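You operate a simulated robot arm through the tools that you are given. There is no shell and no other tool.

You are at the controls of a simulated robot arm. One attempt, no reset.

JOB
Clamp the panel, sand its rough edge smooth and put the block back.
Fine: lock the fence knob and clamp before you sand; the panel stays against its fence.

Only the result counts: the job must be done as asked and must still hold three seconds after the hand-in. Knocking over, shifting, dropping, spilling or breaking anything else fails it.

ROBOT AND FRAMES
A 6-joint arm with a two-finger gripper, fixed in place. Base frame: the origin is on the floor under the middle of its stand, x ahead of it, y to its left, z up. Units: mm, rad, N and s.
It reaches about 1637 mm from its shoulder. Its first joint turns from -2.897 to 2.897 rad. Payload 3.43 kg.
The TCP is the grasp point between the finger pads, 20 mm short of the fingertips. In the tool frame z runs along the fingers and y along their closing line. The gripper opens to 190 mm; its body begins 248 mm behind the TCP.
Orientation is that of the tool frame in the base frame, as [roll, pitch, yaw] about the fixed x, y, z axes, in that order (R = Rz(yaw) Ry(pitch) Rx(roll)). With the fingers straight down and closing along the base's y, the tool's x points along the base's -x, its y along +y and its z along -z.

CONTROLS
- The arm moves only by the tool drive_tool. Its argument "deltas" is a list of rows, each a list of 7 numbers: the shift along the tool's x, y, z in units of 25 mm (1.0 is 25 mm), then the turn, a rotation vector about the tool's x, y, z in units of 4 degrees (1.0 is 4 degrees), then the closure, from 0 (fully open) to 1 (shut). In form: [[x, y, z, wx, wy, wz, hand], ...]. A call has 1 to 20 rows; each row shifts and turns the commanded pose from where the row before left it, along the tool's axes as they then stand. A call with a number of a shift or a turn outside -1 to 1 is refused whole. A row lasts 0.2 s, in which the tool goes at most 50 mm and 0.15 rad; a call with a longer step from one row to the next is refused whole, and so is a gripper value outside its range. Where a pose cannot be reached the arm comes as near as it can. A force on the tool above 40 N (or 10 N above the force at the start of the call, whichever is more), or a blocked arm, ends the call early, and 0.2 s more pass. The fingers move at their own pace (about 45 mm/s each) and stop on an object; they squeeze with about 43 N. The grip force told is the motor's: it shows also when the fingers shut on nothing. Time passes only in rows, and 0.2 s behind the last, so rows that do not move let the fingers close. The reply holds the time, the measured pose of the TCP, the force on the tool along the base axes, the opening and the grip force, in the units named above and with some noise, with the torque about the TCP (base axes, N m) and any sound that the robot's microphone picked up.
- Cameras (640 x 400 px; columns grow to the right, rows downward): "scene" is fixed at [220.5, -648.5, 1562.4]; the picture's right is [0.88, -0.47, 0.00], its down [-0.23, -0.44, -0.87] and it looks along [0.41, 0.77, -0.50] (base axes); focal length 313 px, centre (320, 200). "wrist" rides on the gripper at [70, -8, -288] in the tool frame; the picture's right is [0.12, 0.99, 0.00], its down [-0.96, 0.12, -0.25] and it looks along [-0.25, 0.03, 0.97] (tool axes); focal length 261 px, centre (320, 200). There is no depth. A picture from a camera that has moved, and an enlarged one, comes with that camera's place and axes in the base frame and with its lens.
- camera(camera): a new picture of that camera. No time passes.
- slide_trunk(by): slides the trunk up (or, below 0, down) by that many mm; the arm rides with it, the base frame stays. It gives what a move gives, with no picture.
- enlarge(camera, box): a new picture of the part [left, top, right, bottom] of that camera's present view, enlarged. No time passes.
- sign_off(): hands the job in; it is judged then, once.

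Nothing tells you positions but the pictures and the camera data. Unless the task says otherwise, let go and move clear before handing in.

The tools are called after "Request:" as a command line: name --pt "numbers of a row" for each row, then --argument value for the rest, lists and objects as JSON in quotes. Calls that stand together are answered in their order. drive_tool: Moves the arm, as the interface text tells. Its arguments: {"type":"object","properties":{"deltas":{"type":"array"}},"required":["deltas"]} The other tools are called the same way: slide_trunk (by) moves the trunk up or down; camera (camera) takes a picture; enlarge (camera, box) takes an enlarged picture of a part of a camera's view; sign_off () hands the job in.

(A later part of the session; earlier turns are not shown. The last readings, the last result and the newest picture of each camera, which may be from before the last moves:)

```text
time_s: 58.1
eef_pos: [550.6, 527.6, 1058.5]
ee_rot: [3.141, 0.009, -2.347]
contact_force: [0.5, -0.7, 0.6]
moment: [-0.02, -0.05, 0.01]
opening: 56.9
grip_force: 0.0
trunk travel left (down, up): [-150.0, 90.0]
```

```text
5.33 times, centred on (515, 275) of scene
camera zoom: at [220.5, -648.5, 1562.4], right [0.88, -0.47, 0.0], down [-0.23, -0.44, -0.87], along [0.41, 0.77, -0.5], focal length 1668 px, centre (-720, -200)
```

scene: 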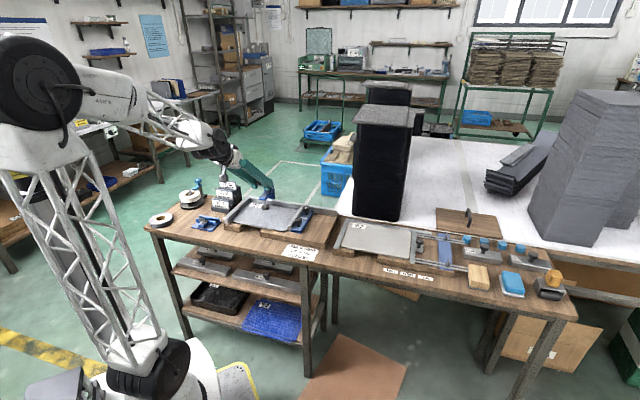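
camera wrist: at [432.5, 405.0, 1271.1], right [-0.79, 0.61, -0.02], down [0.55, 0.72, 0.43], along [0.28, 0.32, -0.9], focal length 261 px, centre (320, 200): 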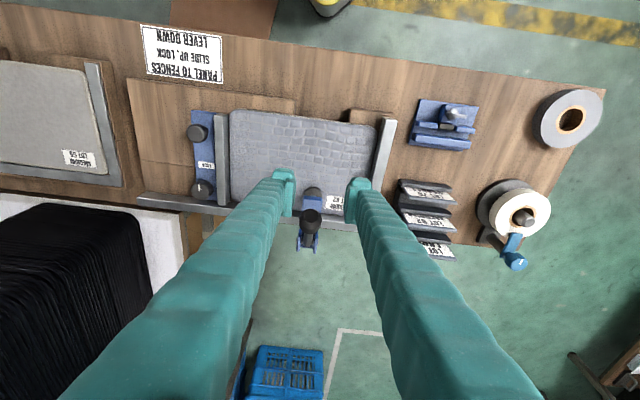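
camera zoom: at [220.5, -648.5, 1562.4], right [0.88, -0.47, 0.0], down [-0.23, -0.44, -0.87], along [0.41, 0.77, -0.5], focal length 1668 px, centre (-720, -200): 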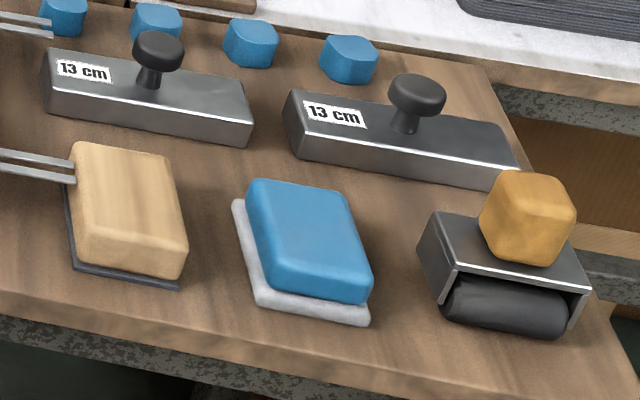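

The clamp is holding with its lever down. Next I'll travel right along the bench to the sanding block near (1072, -199) and take a close look.

Request:
drive_tool --pt "0.2 -0.96 0 0 0.13 0 0.5" --pt "0.2 -0.96 0 0 0 0 0.5" --pt "0.2 -0.96 0 0 0 0 0.5" --pt "0.2 -0.96 0 0 0 0 0.5" --pt "0.2 -0.96 0 0 0 0 0.5" --pt "0.2 -0.96 0 0 0 0 0.5" --pt "0.2 -0.96 0 0 0 0 0.5" --pt "0.2 -0.96 0 0 0 0 0.5" --pt "0.2 -0.96 0 0 0 0 0.5" --pt "0.2 -0.96 0 0 0 0 0.5" --pt "0.2 -0.96 0 0 0 0 0.5" --pt "0.2 -0.96 0 0 0 0 0.5" --pt "0.2 -0.96 0 0 0 0 0.5" --pt "0.2 -0.96 0 0 0 0 0.5" --pt "0.2 -0.96 0 0 0 0 0.5" --pt "0.2 -0.96 0 0 0 0 0.5" --pt "0.2 -0.96 0 0 0 0 0.5" --pt "0.2 -0.96 0 0 0 0 0.5" --pt "0.2 -0.96 0 0 0 0 0.5" --pt "0 0 0 0 0 0 0.5"

Request:
drive_tool --pt "0.2 -0.96 0 0 0 0 0.5" --pt "0.2 -0.96 0 0 0 0 0.5" --pt "0.2 -0.96 0 0 0 0 0.5" --pt "0.2 -0.96 0 0 0 0 0.5" --pt "0.2 -0.96 0 0 0 0 0.5" --pt "0.2 -0.96 0 0 0 0 0.5" --pt "0.2 -0.96 0 0 0 0 0.5" --pt "0.2 -0.96 0 0 0 0 0.5" --pt "0.2 -0.96 0 0 0 0 0.5" --pt "0.2 -0.96 0 0 0 0 0.5" --pt "0.2 -0.96 0 0 0 0 0.5" --pt "0.2 -0.96 0 0 0 0 0.5" --pt "0.2 -0.96 0 0 0 0 0.5" --pt "0.2 -0.96 0 0 0 0 0.5" --pt "0 0 0 0 0 0 0.5"

Request:
camera --camera "wrist"

Request:
camera --camera "scene"

```text
time_s: 62.3
eef_pos: [808.7, 140.3, 1057.7]
ee_rot: [3.142, 0.0, -2.347]
contact_force: [0.4, 0.9, 0.3]
moment: [-0.02, -0.01, -0.01]
opening: 94.9
grip_force: 0.1
trunk travel left (down, up): [-150.0, 90.0]
```

```text
time_s: 65.5
eef_pos: [999.6, -144.1, 1055.8]
ee_rot: [3.139, -0.001, -2.347]
contact_force: [0.3, -0.5, 0.1]
moment: [0.02, 0.02, -0.05]
opening: 94.9
grip_force: 0.0
trunk travel left (down, up): [-150.0, 90.0]
```

```text
taken
camera wrist: at [958.6, -203.5, 1343.3], right [-0.79, 0.61, 0.0], down [0.59, 0.77, 0.25], along [0.15, 0.2, -0.97], focal length 261 px, centre (320, 200)
```

wrist: 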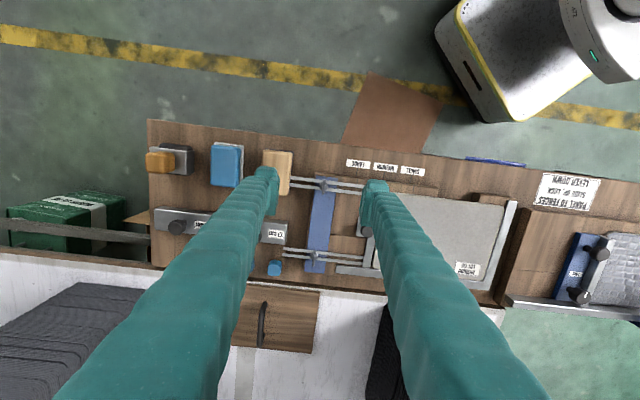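

```text
taken
```

scene: 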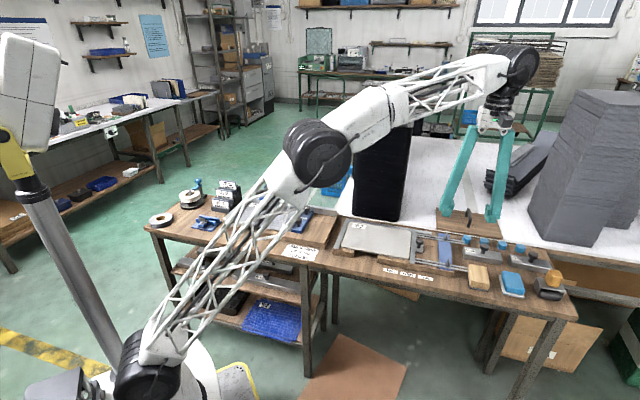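

Request:
drive_tool --pt "-0.16 -0.9 0.75 0 0 0 0.4" --pt "-0.16 -0.9 0.75 0 0 0 0.4" --pt "-0.16 -0.9 0.75 0 0 0 0.4" --pt "-0.16 -0.9 0.75 0 0 0 0.4" --pt "0 0 0 0 0 0 0.4"

Request:
camera --camera "wrist"

Request:
enlarge --camera "wrist" --box '[250, 100, 390, 240]'

```text
time_s: 66.7
eef_pos: [1073.5, -198.1, 982.0]
ee_rot: [3.139, -0.001, -2.348]
contact_force: [1.0, -0.6, -0.7]
moment: [0.0, 0.05, 0.03]
opening: 114.2
grip_force: 0.1
trunk travel left (down, up): [-150.0, 90.0]
```

```text
taken
camera wrist: at [1031.5, -255.7, 1267.6], right [-0.79, 0.61, 0.0], down [0.59, 0.77, 0.25], along [0.15, 0.2, -0.97], focal length 261 px, centre (320, 200)
```

wrist: 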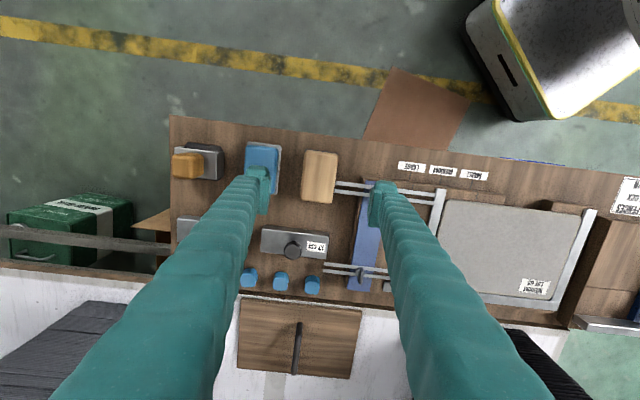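

```text
2.86 times, centred on (320, 170) of wrist
camera zoom: at [1031.5, -255.7, 1267.6], right [-0.79, 0.61, 0.0], down [0.59, 0.77, 0.25], along [0.15, 0.2, -0.97], focal length 745 px, centre (320, 286)
```

zoom: 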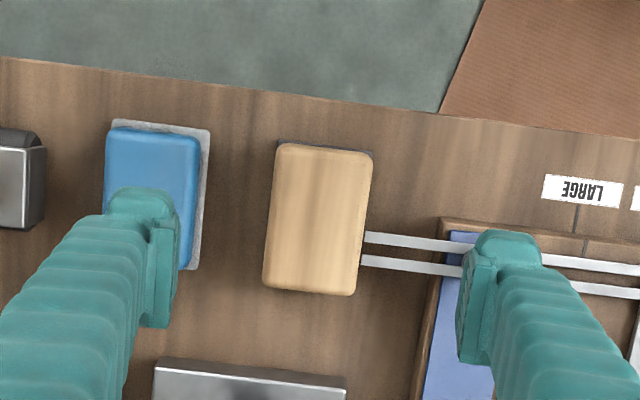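

The block is about 60×90 mm with its long side across the bench, and the right fixture's rod ends sit next to its left side. I plan to grip it on its two ends, so I'll rotate the gripper 90° above it and look again from that side.

Request:
drive_tool --pt "0 0 0 0 0 -0.98 0.3" --pt "0 0 0 0 0 -0.98 0.3" --pt "0 0 0 0 0 -0.98 0.3" --pt "0 0 0 0 0 -0.98 0.3" --pt "0 0 0 0 0 -0.98 0.3" --pt "0 0 0 0 0 -0.98 0.3" --pt "0 0 0 0 0 -0.98 0.3" --pt "0 0 0 0 0 -0.98 0.3" --pt "0 0 0 0 0 -0.98 0.3" --pt "0 0 0 0 0 -0.98 0.3" --pt "0 0 0 0 0 -0.98 0.3" --pt "0 0 0 0 0 -0.98 0.3" --pt "0 0 0 0 0 -0.98 0.3" --pt "0 0 0 0 0 -0.98 0.3" --pt "0 0 0 0 0 -0.98 0.3" --pt "0 0 0 0 0 -0.98 0.3" --pt "0 0 0 0 0 -0.98 0.3" --pt "0 0 0 0 0 -0.98 0.3" --pt "0 0 0 0 0 -0.98 0.3" --pt "0 0 0 0 0 -0.98 0.3"

Request:
drive_tool --pt "0 0 0 0 0 -0.98 0.3" --pt "0 0 0 0 0 -0.98 0.3" --pt "0 0 0 0 0 -0.94 0.3" --pt "0 0 0 0 0 0 0.3"

Request:
camera --camera "wrist"

Request:
enlarge --camera "wrist" --box '[270, 110, 390, 240]'

```text
time_s: 70.9
eef_pos: [1073.9, -198.5, 980.3]
ee_rot: [3.141, 0.001, -0.977]
contact_force: [0.3, 0.8, -0.5]
moment: [-0.01, 0.0, -0.04]
opening: 132.9
grip_force: 0.1
trunk travel left (down, up): [-150.0, 90.0]
```

```text
time_s: 71.9
eef_pos: [1074.0, -196.7, 980.2]
ee_rot: [-3.141, 0.001, -0.775]
contact_force: [0.4, 0.0, -0.4]
moment: [0.04, 0.0, -0.02]
opening: 132.8
grip_force: 0.1
trunk travel left (down, up): [-150.0, 90.0]
```

```text
taken
camera wrist: at [1132.1, -242.8, 1267.6], right [-0.61, -0.79, 0.0], down [-0.77, 0.59, 0.25], along [-0.2, 0.15, -0.97], focal length 261 px, centre (320, 200)
```

wrist: 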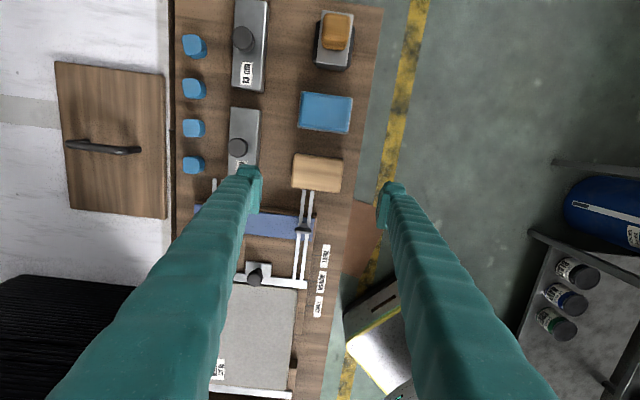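

```text
3.08 times, centred on (330, 175) of wrist
camera zoom: at [1132.1, -242.8, 1267.6], right [-0.61, -0.79, 0.0], down [-0.77, 0.59, 0.25], along [-0.2, 0.15, -0.97], focal length 802 px, centre (289, 277)
```

zoom: 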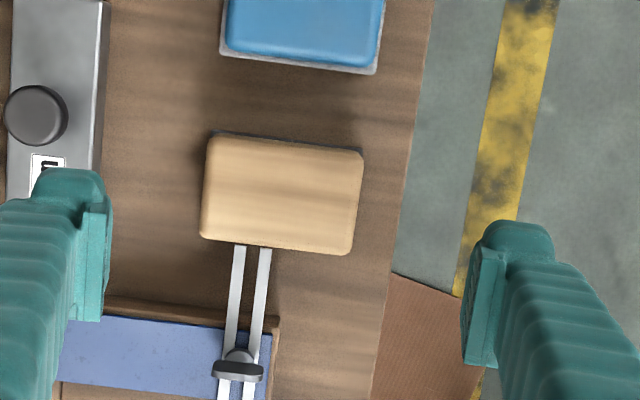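

Triangulating the two views puts the block's top centre at about (1079, -196, 807). I'll tilt the tool 50° about the closing line, leaning back over the fixture, so the sandpaper can later face the panel edge squarely.

Request:
drive_tool --pt "0.13 -0.15 0 0 0 0 0.43" --pt "0 0 0 0 1 0 0.43" --pt "0 0 0 0 1 0 0.43" --pt "0 0 0 0 1 0 0.43" --pt "0 0 0 0 1 0 0.43" --pt "0 0 0 0 1 0 0.43" --pt "0 0 0 0 1 0 0.43" --pt "0 0 0 0 1 0 0.43" --pt "0 0 0 0 1 0 0.43" --pt "0 0 0 0 1 0 0.43" --pt "0 0 0 0 1 0 0.43" --pt "0 0 0 0 1 0 0.43" --pt "0 0 0 0 1 0 0.43" --pt "0 0 0 0 0.5 0 0.43" --pt "0 0 0 0 0 0 0.43"

Request:
camera --camera "wrist"

Request:
camera --camera "scene"

```text
time_s: 75.1
eef_pos: [1078.5, -196.2, 980.8]
ee_rot: [-3.142, -0.872, -0.777]
contact_force: [-0.3, 1.5, -0.5]
moment: [-0.02, 0.0, -0.03]
opening: 108.3
grip_force: 0.2
trunk travel left (down, up): [-150.0, 90.0]
```

```text
taken
camera wrist: at [961.7, -70.4, 1219.1], right [-0.64, -0.76, 0.09], down [-0.66, 0.48, -0.58], along [0.4, -0.43, -0.81], focal length 261 px, centre (320, 200)
```

wrist: 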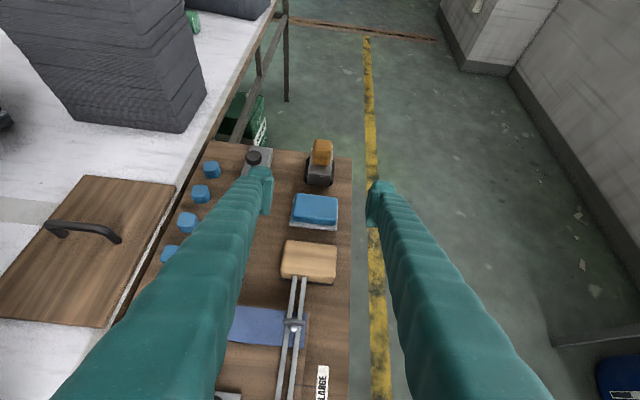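

```text
taken
```

scene: 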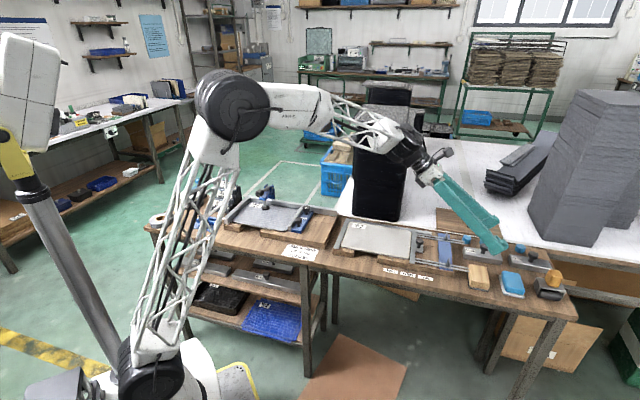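

Request:
drive_tool --pt "-0.766 0 0.643 0 0 0 0.43" --pt "-0.766 0 0.643 0 0 0 0.43" --pt "-0.766 0 0.643 0 0 0 0.43" --pt "-0.766 0 0.643 0 0 0 0.43" --pt "-0.766 0 0.643 0 0 0 0.43" --pt "0 0 0 0 0 0 0.43"

Request:
enlarge --camera "wrist" --box '[220, 140, 420, 300]'

Request:
enlarge --camera "scene" --box '[430, 200, 570, 310]'

```text
time_s: 76.5
eef_pos: [1078.2, -197.1, 856.7]
ee_rot: [3.14, -0.873, -0.776]
contact_force: [0.4, -0.2, 0.1]
moment: [0.01, 0.01, 0.01]
opening: 108.4
grip_force: 0.0
trunk travel left (down, up): [-150.0, 90.0]
```

```text
2.50 times, centred on (320, 220) of wrist
camera zoom: at [961.1, -70.3, 1094.0], right [-0.64, -0.76, 0.09], down [-0.66, 0.48, -0.58], along [0.4, -0.43, -0.81], focal length 652 px, centre (320, 150)
```

zoom: 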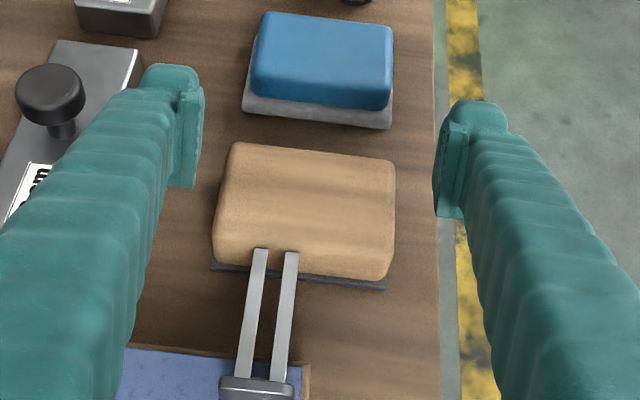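

```text
3.64 times, centred on (500, 255) of scene
camera zoom: at [220.5, -648.5, 1562.4], right [0.88, -0.47, 0.0], down [-0.23, -0.44, -0.87], along [0.41, 0.77, -0.5], focal length 1138 px, centre (-334, 0)
```

zoom: 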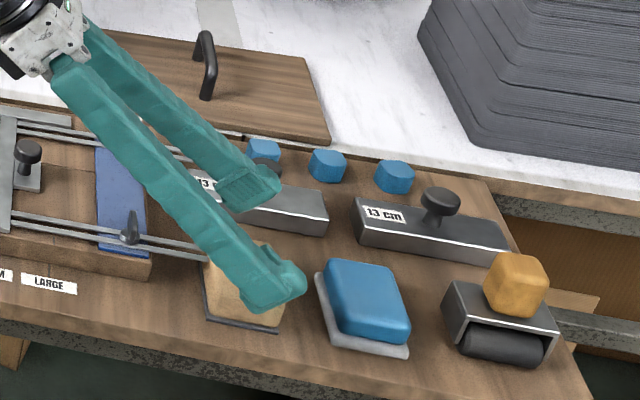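

Request:
drive_tool --pt "-0.6 -0.04 0.505 0 0 0 0.43" --pt "-0.6 -0.04 0.505 0 0 0 0.43" --pt "0 0 0 0 0 0 0.43"

Request:
enlarge --camera "wrist" --box '[230, 120, 410, 270]'

Request:
enlarge --camera "scene" --box '[450, 240, 530, 310]'

```text
time_s: 77.3
eef_pos: [1081.8, -196.9, 816.5]
ee_rot: [-3.14, -0.873, -0.778]
contact_force: [-0.1, -0.2, 0.7]
moment: [0.02, 0.0, 0.02]
opening: 108.2
grip_force: 0.0
trunk travel left (down, up): [-150.0, 90.0]
```

```text
2.67 times, centred on (320, 195) of wrist
camera zoom: at [964.0, -68.9, 1054.7], right [-0.64, -0.76, 0.09], down [-0.66, 0.48, -0.58], along [0.4, -0.43, -0.81], focal length 695 px, centre (320, 213)
```

zoom: 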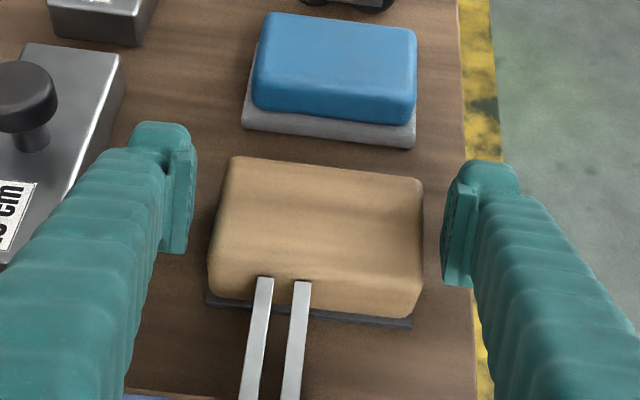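

```text
5.71 times, centred on (490, 275) of scene
camera zoom: at [220.5, -648.5, 1562.4], right [0.88, -0.47, 0.0], down [-0.23, -0.44, -0.87], along [0.41, 0.77, -0.5], focal length 1788 px, centre (-651, -229)
```

zoom: 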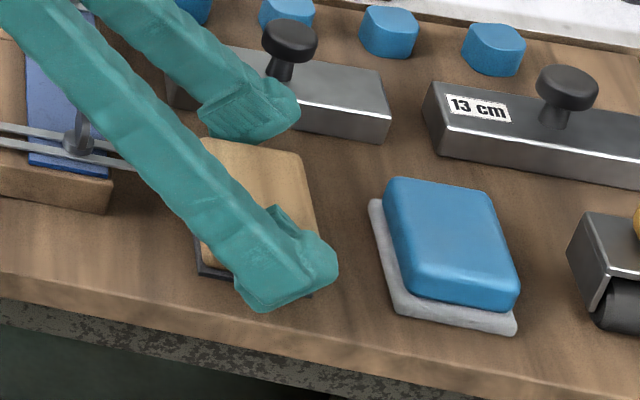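

Request:
drive_tool --pt "-0.15 0 0.128 0 0 0 0.43" --pt "-0.15 0 0.128 0 0 0 0.43" --pt "0 0 0 0 0 0 0.43"

Request:
drive_tool --pt "-0.077 0 0.064 0 0 0 0.43" --pt "0 0 0 0 0 0 0.43"

Request:
drive_tool --pt "-0.077 0 0.064 0 0 0 0.43" --pt "0 0 0 0 0 0 0.43"

```text
time_s: 78.1
eef_pos: [1081.3, -197.1, 806.4]
ee_rot: [-3.141, -0.872, -0.776]
contact_force: [-0.5, 0.3, 0.1]
moment: [0.01, 0.01, 0.02]
opening: 108.5
grip_force: 0.1
trunk travel left (down, up): [-150.0, 90.0]
```

```text
time_s: 78.7
eef_pos: [1082.1, -195.3, 804.2]
ee_rot: [3.141, -0.874, -0.778]
contact_force: [0.7, 0.5, 0.5]
moment: [-0.01, 0.05, 0.02]
opening: 108.4
grip_force: 0.1
trunk travel left (down, up): [-150.0, 90.0]
```

```text
time_s: 79.3
eef_pos: [1082.0, -195.9, 803.2]
ee_rot: [3.141, -0.876, -0.779]
contact_force: [1.7, 0.1, 16.7]
moment: [-0.27, 0.34, -0.19]
opening: 108.8
grip_force: 0.0
trunk travel left (down, up): [-150.0, 90.0]
```

Contact with the bench is found at TCP z≈803. I'll raise about 2.5 mm and close on the block's ends.

Request:
drive_tool --pt "0.08 0 -0.067 0 0 0 0.43" --pt "0 0 0 0 0 0 0.5" --pt "0 0 0 0 0 0 1" --pt "0 0 0 0 0 0 1" --pt "0 0 0 0 0 0 1" --pt "0 0 0 0 0 0 1"

Request:
enlarge --camera "wrist" --box '[230, 120, 410, 270]'

```text
time_s: 80.7
eef_pos: [1080.5, -195.9, 804.0]
ee_rot: [-3.141, -0.872, -0.779]
contact_force: [-3.9, 2.2, 8.3]
moment: [0.0, 0.22, -0.08]
opening: 93.6
grip_force: 43.0
trunk travel left (down, up): [-150.0, 90.0]
```

```text
2.67 times, centred on (320, 195) of wrist
camera zoom: at [963.6, -68.5, 1042.6], right [-0.64, -0.76, 0.09], down [-0.66, 0.48, -0.58], along [0.4, -0.43, -0.81], focal length 695 px, centre (320, 213)
```

zoom: 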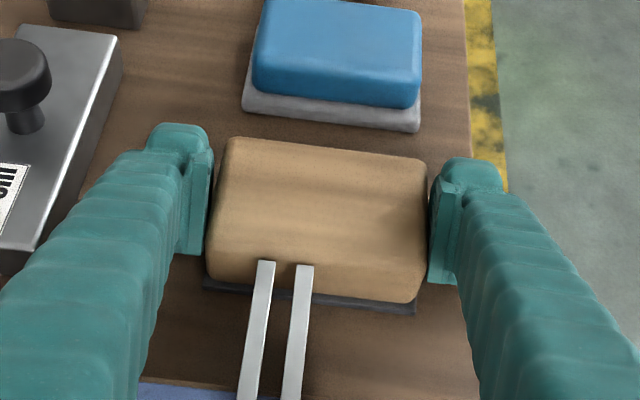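

Request:
drive_tool --pt "0 0 0 0 0 0 0.43" --pt "0 0 0 0 0 0 0.43" --pt "0.123 0 -0.103 0 0 0 0.43" --pt "0 0 0 0 0 0 0.43" --pt "0 0 0 0 0 0 1" --pt "0 0 0 0 0 0 1" --pt "0 0 0 0 0 0 1" --pt "0 0 0 0 0 0 1"

Request:
enlarge --camera "wrist" --box '[270, 140, 370, 240]'

Request:
enlarge --camera "scene" --box '[465, 250, 515, 300]'

```text
time_s: 82.5
eef_pos: [1080.4, -193.3, 809.1]
ee_rot: [3.14, -0.873, -0.776]
contact_force: [-0.3, 0.0, 0.8]
moment: [-0.01, 0.02, 0.02]
opening: 93.6
grip_force: 43.1
trunk travel left (down, up): [-150.0, 90.0]
```

```text
4.00 times, centred on (320, 190) of wrist
camera zoom: at [963.7, -68.5, 1046.2], right [-0.64, -0.76, 0.09], down [-0.66, 0.48, -0.58], along [0.4, -0.43, -0.81], focal length 1043 px, centre (320, 240)
```

zoom: 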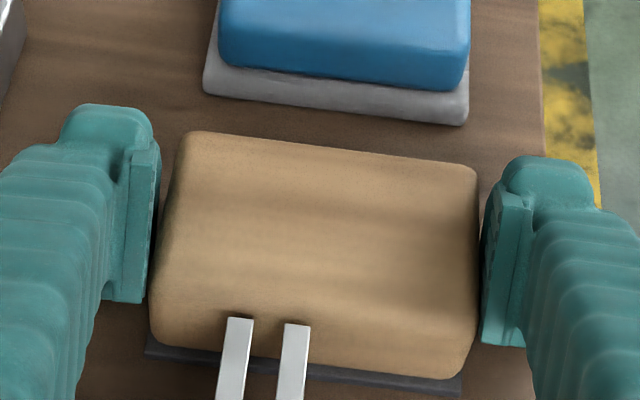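

```text
8.00 times, centred on (490, 275) of scene
camera zoom: at [220.5, -648.5, 1562.4], right [0.88, -0.47, 0.0], down [-0.23, -0.44, -0.87], along [0.41, 0.77, -0.5], focal length 2503 px, centre (-1040, -400)
```

zoom: 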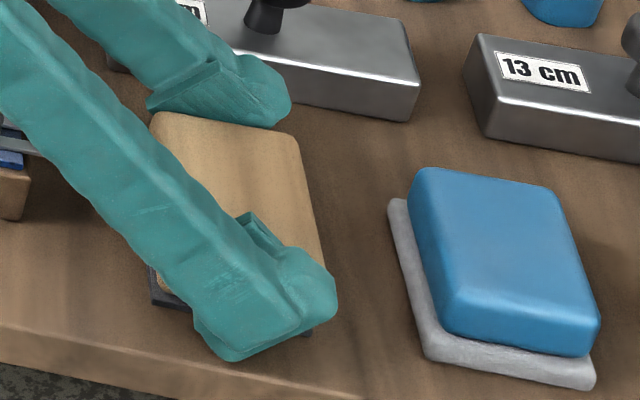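

The grip is on the wood (93.6 mm opening). I'll lift straight up gently and check that the block stays level.

Request:
drive_tool --pt "0.08 0 -0.067 0 0 0 1" --pt "0.15 0 -0.128 0 0 0 1" --pt "0.3 0 -0.257 0 0 0 1" --pt "0.5 0 -0.42 0 0 0 1" --pt "0.766 0 -0.643 0 0 0 1" --pt "0.766 0 -0.643 0 0 0 1" --pt "0 0 0 0 0 0 1"

Request:
camera --camera "wrist"

Request:
enlarge --camera "scene" --box '[430, 210, 530, 310]'

```text
time_s: 84.1
eef_pos: [1082.2, -196.4, 891.7]
ee_rot: [3.141, -0.87, -0.777]
contact_force: [-0.3, -0.2, -1.2]
moment: [-0.02, 0.01, -0.02]
opening: 93.6
grip_force: 43.0
trunk travel left (down, up): [-150.0, 90.0]
```

```text
taken
camera wrist: at [963.2, -68.4, 1129.2], right [-0.64, -0.76, 0.09], down [-0.66, 0.48, -0.58], along [0.4, -0.43, -0.81], focal length 261 px, centre (320, 200)
```

wrist: 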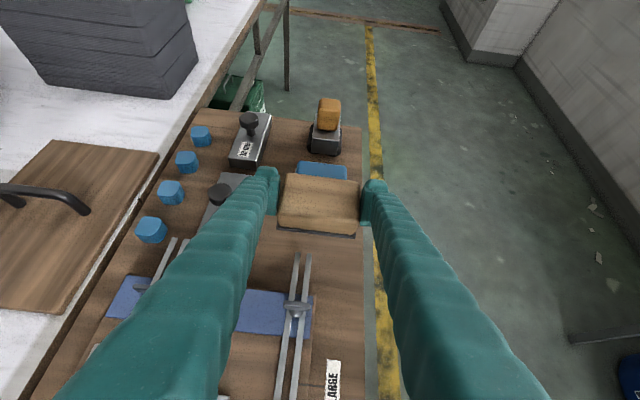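

```text
4.00 times, centred on (480, 260) of scene
camera zoom: at [220.5, -648.5, 1562.4], right [0.88, -0.47, 0.0], down [-0.23, -0.44, -0.87], along [0.41, 0.77, -0.5], focal length 1251 px, centre (-320, -40)
```

zoom: 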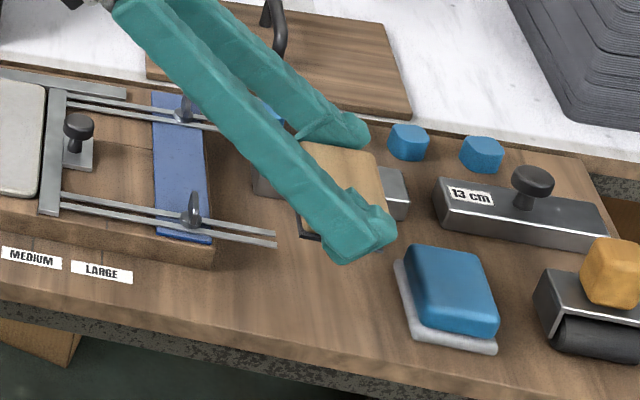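

The block is held firmly and level. I'll raise it and bring the tool back upright, then carry it left toward the panel.

Request:
drive_tool --pt "0.766 0 -0.643 0 0 0 1" --pt "0.766 0 -0.643 0 0 0 1" --pt "0.766 0 -0.643 0 0 0 1" --pt "0.766 0 -0.643 0 0 0 1" --pt "0.766 0 -0.643 0 0 0 1" --pt "0 0 0 0 -1 0 1" --pt "0 0 0 0 -1 0 1" --pt "0 0 0 0 -1 0 1" --pt "0 0 0 0 -1 0 1" --pt "0 0 0 0 -1 0 1" --pt "0 0 0 0 -1 0 1" --pt "0 0 0 0 -1 0 1" --pt "0 0 0 0 -1 0 1" --pt "0 0 0 0 -1 0 1" --pt "0 0 0 0 -1 0 1" --pt "0 0 0 0 -1 0 1" --pt "0 0 0 0 -1 0 1" --pt "0 0 0 0 -0.5 0 1" --pt "0 0 0 0 0 0 1"

Request:
drive_tool --pt "-0.4 0 0 0 0 1 1" --pt "-0.4 0 0 0 0 1 1" --pt "-0.4 0 0 0 0 1 1" --pt "-0.4 0 0 0 0 1 1" --pt "-0.4 0 0 0 0 1 1" --pt "-0.4 0 0 0 0 1 1" --pt "-0.4 0 0 0 0 1 1" --pt "-0.4 0 0 0 0 1 1" --pt "-0.4 0 0 0 0 1 1" --pt "-0.4 0 0 0 0 1 1" --pt "-0.4 0 0 0 0 1 1" --pt "0 0 0 0 0 1 1" --pt "0 0 0 0 0 1 1" --pt "0 0 0 0 0 1 1" --pt "0 0 0 0 0 1 1" --pt "0 0 0 0 0 1 1" --pt "0 0 0 0 0 1 1" --pt "0 0 0 0 0 1 1" --pt "0 0 0 0 0 1 1" --pt "0 0 0 0 0 1 1"

Request:
camera --camera "wrist"

```text
time_s: 88.1
eef_pos: [1080.1, -196.0, 1017.6]
ee_rot: [-3.142, -0.033, -0.776]
contact_force: [0.5, -0.4, -1.2]
moment: [0.02, -0.02, 0.02]
opening: 93.8
grip_force: 43.0
trunk travel left (down, up): [-150.0, 90.0]
```

```text
time_s: 92.3
eef_pos: [1035.7, -99.5, 1017.4]
ee_rot: [3.141, 0.0, -2.173]
contact_force: [0.6, 0.0, -0.7]
moment: [0.0, 0.01, -0.01]
opening: 93.9
grip_force: 43.1
trunk travel left (down, up): [-150.0, 90.0]
```

```text
taken
camera wrist: at [1003.3, -163.3, 1304.2], right [-0.88, 0.47, 0.0], down [0.45, 0.86, 0.25], along [0.11, 0.22, -0.97], focal length 261 px, centre (320, 200)
```

wrist: 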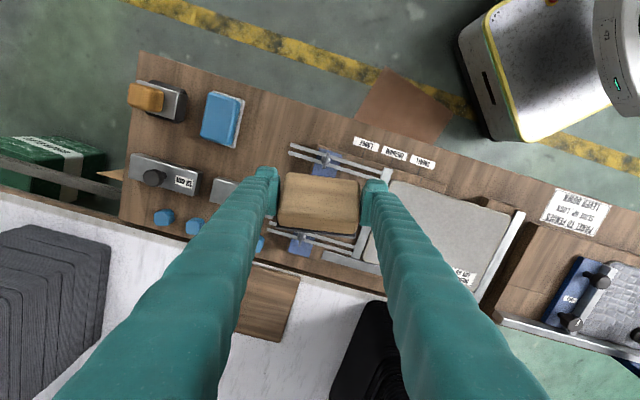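

Request:
drive_tool --pt "0 0 0 0 0 0.82 1" --pt "0 0 0 0 0 0.82 1" --pt "0 0 0 0 0 0.82 1" --pt "0.155 0.98 -0.138 0 0 0 1" --pt "0.155 0.98 -0.138 0 0 0 1" --pt "0.155 0.98 -0.138 0 0 0 1" --pt "0.155 0.98 -0.138 0 0 0 1" --pt "0.155 0.98 -0.138 0 0 0 1" --pt "0.155 0.98 -0.138 0 0 0 1" --pt "0.155 0.98 -0.138 0 0 0 1" --pt "0.155 0.98 -0.138 0 0 0 1" --pt "0.155 0.98 -0.138 0 0 0 1" --pt "0.155 0.98 -0.138 0 0 0 1" --pt "0.155 0.98 -0.138 0 0 0 1" --pt "0.155 0.98 -0.138 0 0 0 1" --pt "0.155 0.98 -0.138 0 0 0 1" --pt "0.155 0.98 -0.138 0 0 0 1" --pt "0.155 0.98 -0.138 0 0 0 1" --pt "0.155 0.98 -0.138 0 0 0 1" --pt "0 0 0 0 0 0 1"

Request:
drive_tool --pt "0.155 0.98 -0.138 0 0 0 1" --pt "0.155 0.98 -0.138 0 0 0 1" --pt "0.155 0.98 -0.138 0 0 0 1" --pt "0.155 0.98 -0.138 0 0 0 1" --pt "0.155 0.98 -0.138 0 0 0 1" --pt "0.155 0.98 -0.138 0 0 0 1" --pt "0.155 0.98 -0.138 0 0 0 1" --pt "0.155 0.98 -0.138 0 0 0 1" --pt "0.155 0.98 -0.138 0 0 0 1" --pt "0.155 0.98 -0.138 0 0 0 1" --pt "0.155 0.98 -0.138 0 0 0 1" --pt "0.155 0.98 -0.138 0 0 0 1" --pt "0.155 0.98 -0.138 0 0 0 1" --pt "0 0 0 0 0 0 1"

Request:
camera --camera "scene"

```text
time_s: 96.5
eef_pos: [709.3, 131.3, 1073.5]
ee_rot: [-3.141, 0.0, -2.346]
contact_force: [-0.4, -0.2, -1.1]
moment: [0.01, -0.02, 0.0]
opening: 93.5
grip_force: 42.4
trunk travel left (down, up): [-150.0, 90.0]
```

```text
time_s: 99.5
eef_pos: [446.8, 318.6, 1121.5]
ee_rot: [-3.141, 0.0, -2.346]
contact_force: [0.4, -0.4, -1.4]
moment: [0.0, 0.01, 0.0]
opening: 93.9
grip_force: 43.2
trunk travel left (down, up): [-150.0, 90.0]
```

```text
taken
```

scene: 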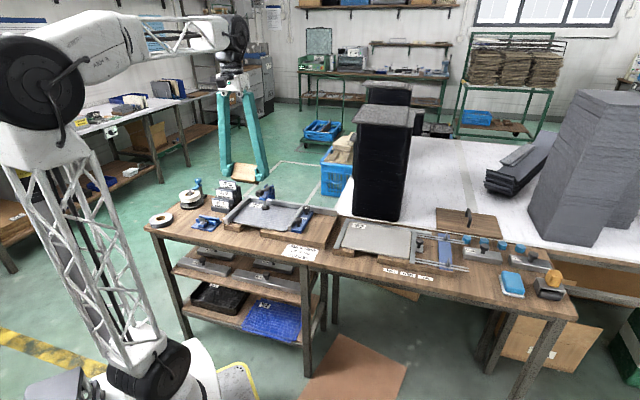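

Request:
slide_trunk --by -150

Request:
camera --camera "scene"

```text
time_s: 101.3
eef_pos: [447.1, 317.7, 970.6]
ee_rot: [-3.14, 0.0, -2.347]
contact_force: [1.0, 0.1, -0.7]
moment: [-0.03, 0.01, 0.01]
opening: 93.6
grip_force: 42.6
trunk travel left (down, up): [0.0, 240.0]
```

```text
taken
```

scene: 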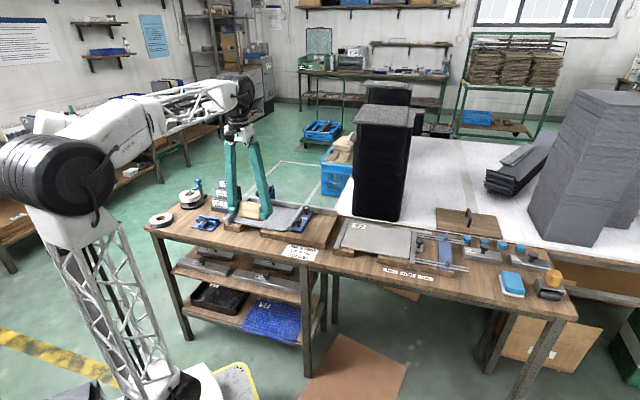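

Request:
drive_tool --pt "-0.2 0 0 0 -1 0 1" --pt "-0.2 0 0 0 -1 0 1" --pt "0 0 0 0 -1 0 1" --pt "0 0 0 0 -1 0 1" --pt "0 0 0 0 -1 0 1" --pt "0 0 0 0 -1 0 1" --pt "0 0 0 0 -1 0 1" --pt "0 0 0 0 -1 0 1" --pt "0 0 0 0 -1 0 1" --pt "0 0 0 0 -1 0 1" --pt "0 0 0 0 0 0 1"

Request:
camera --camera "scene"

Request:
camera --camera "wrist"

```text
time_s: 103.7
eef_pos: [453.4, 324.7, 971.7]
ee_rot: [3.139, 0.701, -2.345]
contact_force: [0.4, 0.6, -0.5]
moment: [-0.02, -0.01, 0.01]
opening: 93.5
grip_force: 42.6
trunk travel left (down, up): [0.0, 240.0]
```

```text
taken
```

scene: 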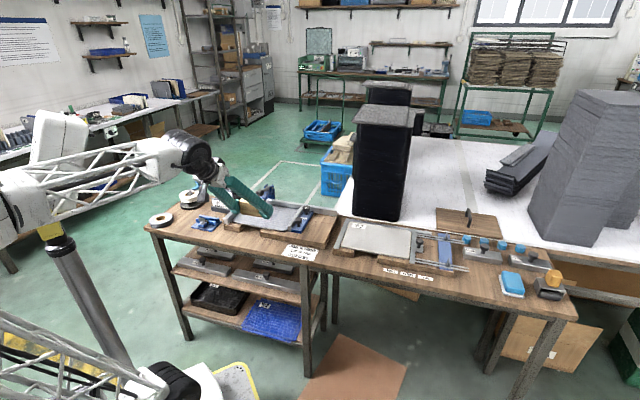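

```text
taken
camera wrist: at [294.6, 146.2, 1144.8], right [-0.77, 0.63, -0.08], down [0.32, 0.49, 0.81], along [0.55, 0.6, -0.58], focal length 261 px, centre (320, 200)
```

wrist: 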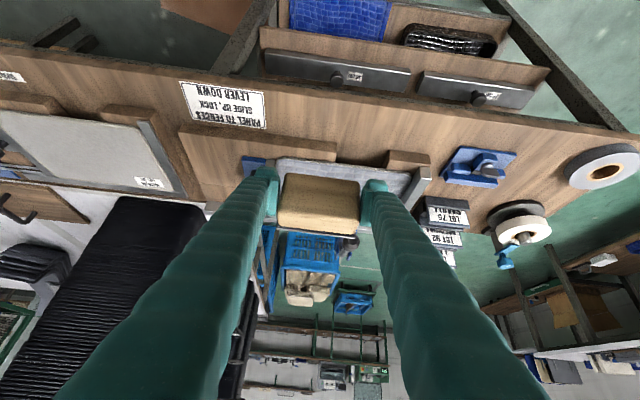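

Request:
enlarge --camera "scene" --box '[180, 130, 320, 250]'

Request:
enlarge --camera "wrist" --box '[240, 120, 440, 250]'

```text
3.33 times, centred on (250, 190) of scene
camera zoom: at [220.5, -648.5, 1562.4], right [0.88, -0.47, 0.0], down [-0.23, -0.44, -0.87], along [0.41, 0.77, -0.5], focal length 1043 px, centre (553, 233)
```

zoom: 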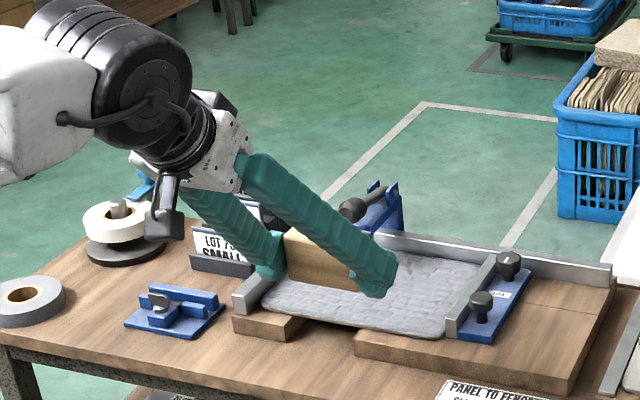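

```text
3.08 times, centred on (340, 185) of wrist
camera zoom: at [294.6, 146.2, 1144.8], right [-0.77, 0.63, -0.08], down [0.32, 0.49, 0.81], along [0.55, 0.6, -0.58], focal length 802 px, centre (258, 246)
```

zoom: 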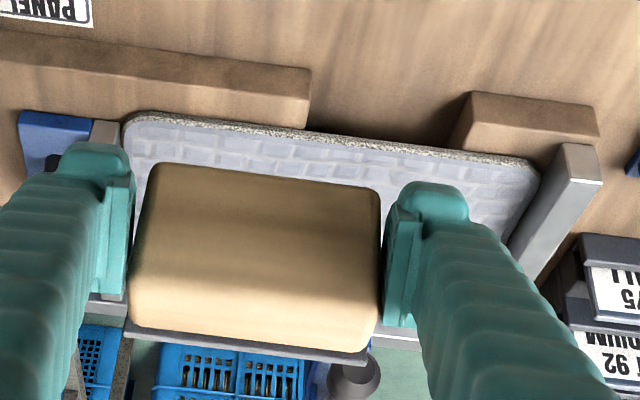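

The tilted pose is reachable with the trunk lowered, and the sandpaper now faces the panel's rough edge. I'll move in front of the right half of the edge, still above it.

Request:
drive_tool --pt "0.178 -0.256 0.896 0 0 0 1" --pt "0.178 -0.256 0.896 0 0 0 1" --pt "0.178 -0.256 0.896 0 0 0 1" --pt "0.178 -0.256 0.896 0 0 0 1" --pt "0.178 -0.256 0.896 0 0 0 1" --pt "0 0 0 0 0 0 1"

Request:
enlarge --camera "wrist" --box '[220, 80, 440, 260]'

Request:
enlarge --camera "scene" --box '[220, 170, 330, 250]'

```text
time_s: 105.1
eef_pos: [517.4, 342.6, 872.0]
ee_rot: [3.14, 0.698, -2.346]
contact_force: [0.1, -0.1, -1.2]
moment: [-0.03, 0.03, 0.02]
opening: 93.7
grip_force: 43.2
trunk travel left (down, up): [0.0, 240.0]
```

```text
2.22 times, centred on (330, 170) of wrist
camera zoom: at [356.8, 163.2, 1045.9], right [-0.77, 0.63, -0.08], down [0.32, 0.49, 0.81], along [0.55, 0.6, -0.58], focal length 579 px, centre (298, 267)
```

zoom: 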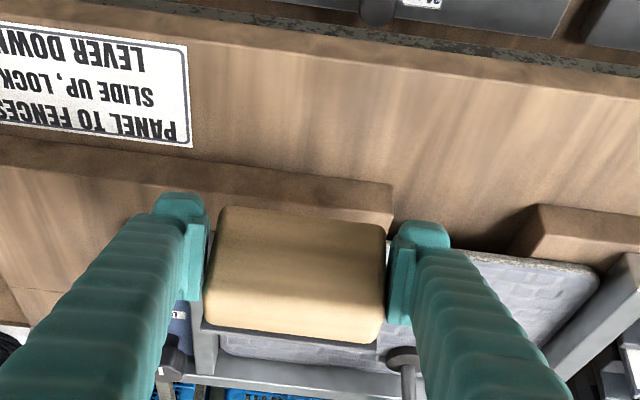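

```text
5.00 times, centred on (275, 210) of scene
camera zoom: at [220.5, -648.5, 1562.4], right [0.88, -0.47, 0.0], down [-0.23, -0.44, -0.87], along [0.41, 0.77, -0.5], focal length 1564 px, centre (545, 150)
```

zoom: 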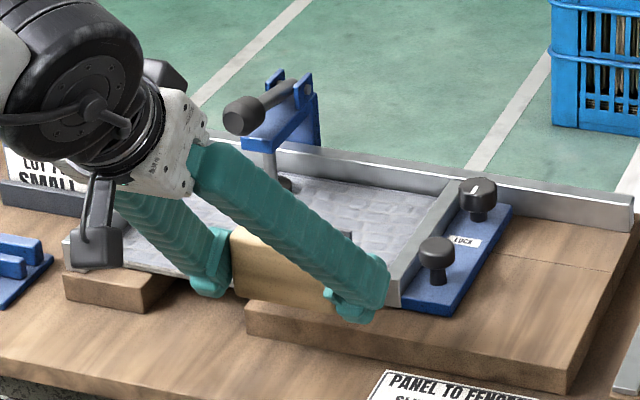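

Request:
drive_tool --pt "0.386 0 0.46 0 0 0 1" --pt "0.386 0 0.46 0 0 0 1" --pt "-0.184 0 0.154 0 0 0 1" --pt "0 0 0 0 0 0 1"

Request:
enlarge --camera "scene" --box '[240, 190, 320, 250]'

Request:
enlarge --camera "wrist" --box '[260, 130, 420, 250]'

```text
time_s: 106.1
eef_pos: [518.6, 345.4, 841.5]
ee_rot: [3.14, 0.699, -2.345]
contact_force: [0.3, -0.1, -0.2]
moment: [-0.03, 0.03, -0.01]
opening: 93.9
grip_force: 43.4
trunk travel left (down, up): [0.0, 240.0]
```

```text
6.67 times, centred on (280, 220) of scene
camera zoom: at [220.5, -648.5, 1562.4], right [0.88, -0.47, 0.0], down [-0.23, -0.44, -0.87], along [0.41, 0.77, -0.5], focal length 2086 px, centre (587, 67)
```

zoom: 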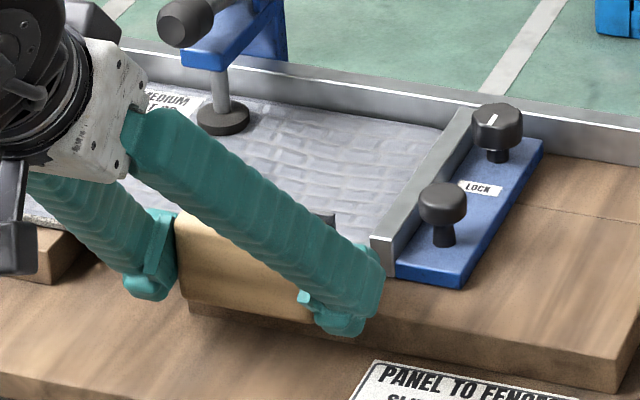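

```text
3.33 times, centred on (340, 190) of wrist
camera zoom: at [360.0, 167.3, 1014.6], right [-0.77, 0.63, -0.08], down [0.32, 0.49, 0.81], along [0.55, 0.6, -0.58], focal length 869 px, centre (253, 233)
```

zoom: 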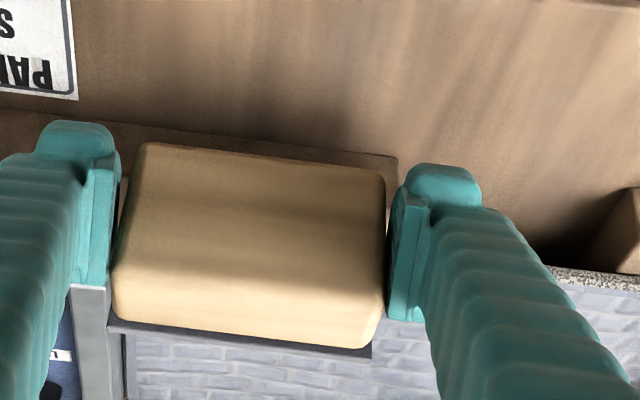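

Request:
drive_tool --pt "0.077 0 0.092 0 0 0 1" --pt "0.077 0 0.092 0 0 0 1" --pt "0 0 0 0 0 0 1"

Request:
drive_tool --pt "0.051 0 0.061 0 0 0 1" --pt "0 0 0 0 0 0 1"

Request:
drive_tool --pt "0.051 0 0.061 0 0 0 1" --pt "0 0 0 0 0 0 1"

Request:
enlarge --camera "scene" --box '[240, 190, 320, 250]'

```text
time_s: 106.9
eef_pos: [519.4, 345.6, 835.5]
ee_rot: [3.141, 0.701, -2.345]
contact_force: [-7.2, 4.7, 26.4]
moment: [-0.23, -1.21, 0.12]
opening: 93.6
grip_force: 43.2
trunk travel left (down, up): [0.0, 240.0]
```

```text
time_s: 107.3
eef_pos: [521.2, 346.6, 836.7]
ee_rot: [3.141, 0.705, -2.346]
contact_force: [0.5, 2.7, 12.5]
moment: [0.18, -0.31, 0.02]
opening: 93.6
grip_force: 42.7
trunk travel left (down, up): [0.0, 240.0]
stopped in row 2: the force on the tool passed its limit at 42 N (the readings are from after the stop); the commanded pose is now the measured one
```

```text
time_s: 107.9
eef_pos: [520.8, 345.5, 836.1]
ee_rot: [-3.141, 0.706, -2.346]
contact_force: [4.2, -5.6, 34.6]
moment: [0.69, -0.59, -0.05]
opening: 94.0
grip_force: 43.3
trunk travel left (down, up): [0.0, 240.0]
```

```text
6.67 times, centred on (280, 220) of scene
camera zoom: at [220.5, -648.5, 1562.4], right [0.88, -0.47, 0.0], down [-0.23, -0.44, -0.87], along [0.41, 0.77, -0.5], focal length 2086 px, centre (587, 67)
```

zoom: 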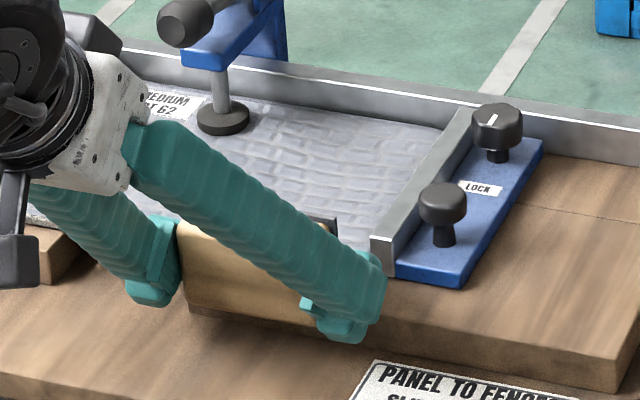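

Contact with the base board is at TCP z≈836. I'll raise a few millimetres and check that the block hasn't slipped.

Request:
drive_tool --pt "-0.05 0 -0.06 0 0 0 1" --pt "0 0 0 0 0 0 1"

Request:
drive_tool --pt "-0.04 0 -0.045 0 0.1 0 1" --pt "0 0 0 0 0 0 1"

Request:
enlarge --camera "wrist" --box '[260, 130, 420, 250]'

Request:
enlarge --camera "scene" --box '[255, 205, 305, 245]'

```text
time_s: 108.5
eef_pos: [519.3, 346.0, 835.2]
ee_rot: [3.142, 0.704, -2.348]
contact_force: [8.7, -5.4, 21.7]
moment: [0.28, -0.65, -0.21]
opening: 93.3
grip_force: 43.0
trunk travel left (down, up): [0.0, 240.0]
```

```text
time_s: 109.1
eef_pos: [519.0, 347.6, 837.9]
ee_rot: [3.141, 0.693, -2.348]
contact_force: [-0.2, -0.5, 11.1]
moment: [0.17, -0.24, 0.03]
opening: 93.9
grip_force: 42.8
trunk travel left (down, up): [0.0, 240.0]
```

```text
3.33 times, centred on (340, 190) of wrist
camera zoom: at [360.4, 168.8, 1010.4], right [-0.77, 0.63, -0.07], down [0.33, 0.5, 0.81], along [0.54, 0.6, -0.59], focal length 869 px, centre (253, 233)
```

zoom: 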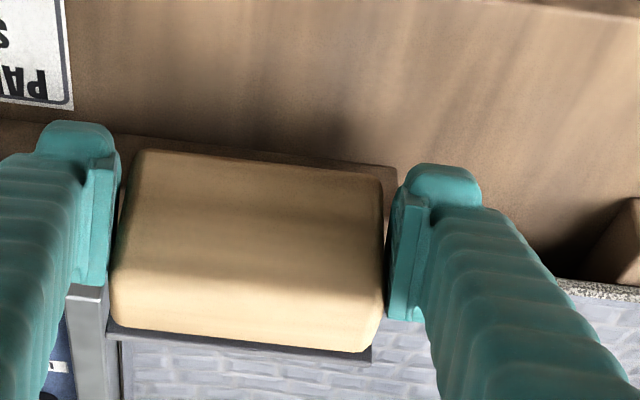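

```text
10.00 times, centred on (280, 225) of scene
camera zoom: at [220.5, -648.5, 1562.4], right [0.88, -0.47, 0.0], down [-0.23, -0.44, -0.87], along [0.41, 0.77, -0.5], focal length 3128 px, centre (720, -50)
```

zoom: 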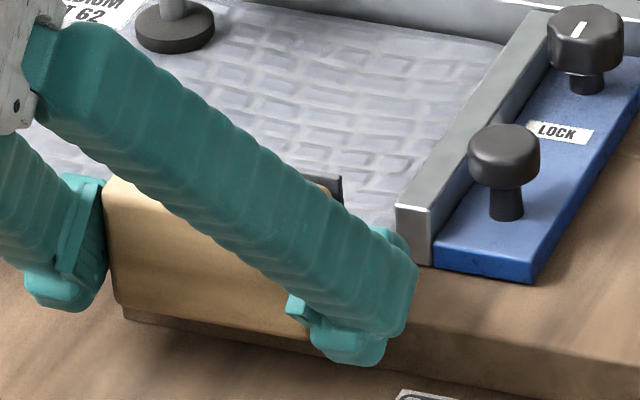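

Request:
drive_tool --pt "-0.04 0 -0.045 0 0 0 1" --pt "0 0 0 0 0 0 1"

Request:
drive_tool --pt "-0.03 0 -0.035 0 0 0 1" --pt "0 0 0 0 0 0 1"

```text
time_s: 109.7
eef_pos: [520.8, 346.7, 836.9]
ee_rot: [-3.142, 0.695, -2.347]
contact_force: [-0.8, 0.3, -1.1]
moment: [-0.01, 0.01, -0.02]
opening: 93.6
grip_force: 43.0
trunk travel left (down, up): [0.0, 240.0]
```

```text
time_s: 110.3
eef_pos: [520.0, 347.3, 837.5]
ee_rot: [-3.141, 0.695, -2.348]
contact_force: [-0.6, -0.1, -1.0]
moment: [0.0, 0.01, 0.03]
opening: 93.8
grip_force: 42.6
trunk travel left (down, up): [0.0, 240.0]
```

Request:
drive_tool --pt "-0.092 0 0.077 0 0 0 1" --pt "-0.092 0 0.077 0 0 0 1" --pt "0 0 0 0 0 0 1"

Request:
enlarge --camera "wrist" --box '[260, 130, 420, 250]'

```text
time_s: 111.1
eef_pos: [524.4, 350.2, 839.2]
ee_rot: [3.139, 0.695, -2.344]
contact_force: [0.2, -0.5, -1.2]
moment: [0.01, 0.04, 0.04]
opening: 93.8
grip_force: 43.0
trunk travel left (down, up): [0.0, 240.0]
```

```text
3.33 times, centred on (340, 190) of wrist
camera zoom: at [365.4, 173.3, 1013.2], right [-0.77, 0.63, -0.08], down [0.32, 0.5, 0.81], along [0.55, 0.6, -0.59], focal length 869 px, centre (253, 233)
```

zoom: 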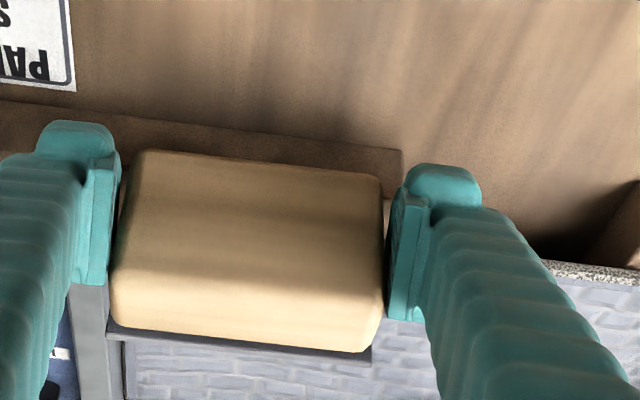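

Request:
drive_tool --pt "-0.092 0 0.077 0 0 0 1" --pt "0 0 0 0 0 0 1"

Request:
drive_tool --pt "-0.046 0 0.0386 0 0 0 1" --pt "0 0 0 0 0 0 1"

```text
time_s: 111.7
eef_pos: [526.9, 353.1, 838.2]
ee_rot: [3.14, 0.695, -2.346]
contact_force: [0.0, 0.5, -0.6]
moment: [-0.03, 0.07, 0.01]
opening: 93.8
grip_force: 43.5
trunk travel left (down, up): [0.0, 240.0]
```

```text
time_s: 112.3
eef_pos: [527.8, 354.0, 839.0]
ee_rot: [-3.141, 0.695, -2.348]
contact_force: [0.3, -0.5, -1.3]
moment: [-0.01, -0.03, 0.02]
opening: 93.8
grip_force: 43.0
trunk travel left (down, up): [0.0, 240.0]
```

Request:
drive_tool --pt "-0.046 0 0.0386 0 0 0 1" --pt "0 0 0 0 0 0 1"

Request:
drive_tool --pt "-0.046 0 0.0386 0 0 0 1" --pt "0 0 0 0 0 0 1"

```text
time_s: 112.9
eef_pos: [529.3, 355.3, 838.6]
ee_rot: [3.14, 0.694, -2.347]
contact_force: [0.3, 0.2, -1.2]
moment: [0.01, -0.01, 0.0]
opening: 93.6
grip_force: 43.0
trunk travel left (down, up): [0.0, 240.0]
```

```text
time_s: 113.5
eef_pos: [529.2, 356.7, 839.3]
ee_rot: [-3.14, 0.695, -2.347]
contact_force: [-0.2, -0.3, -1.0]
moment: [-0.01, 0.04, 0.02]
opening: 93.7
grip_force: 42.7
trunk travel left (down, up): [0.0, 240.0]
```

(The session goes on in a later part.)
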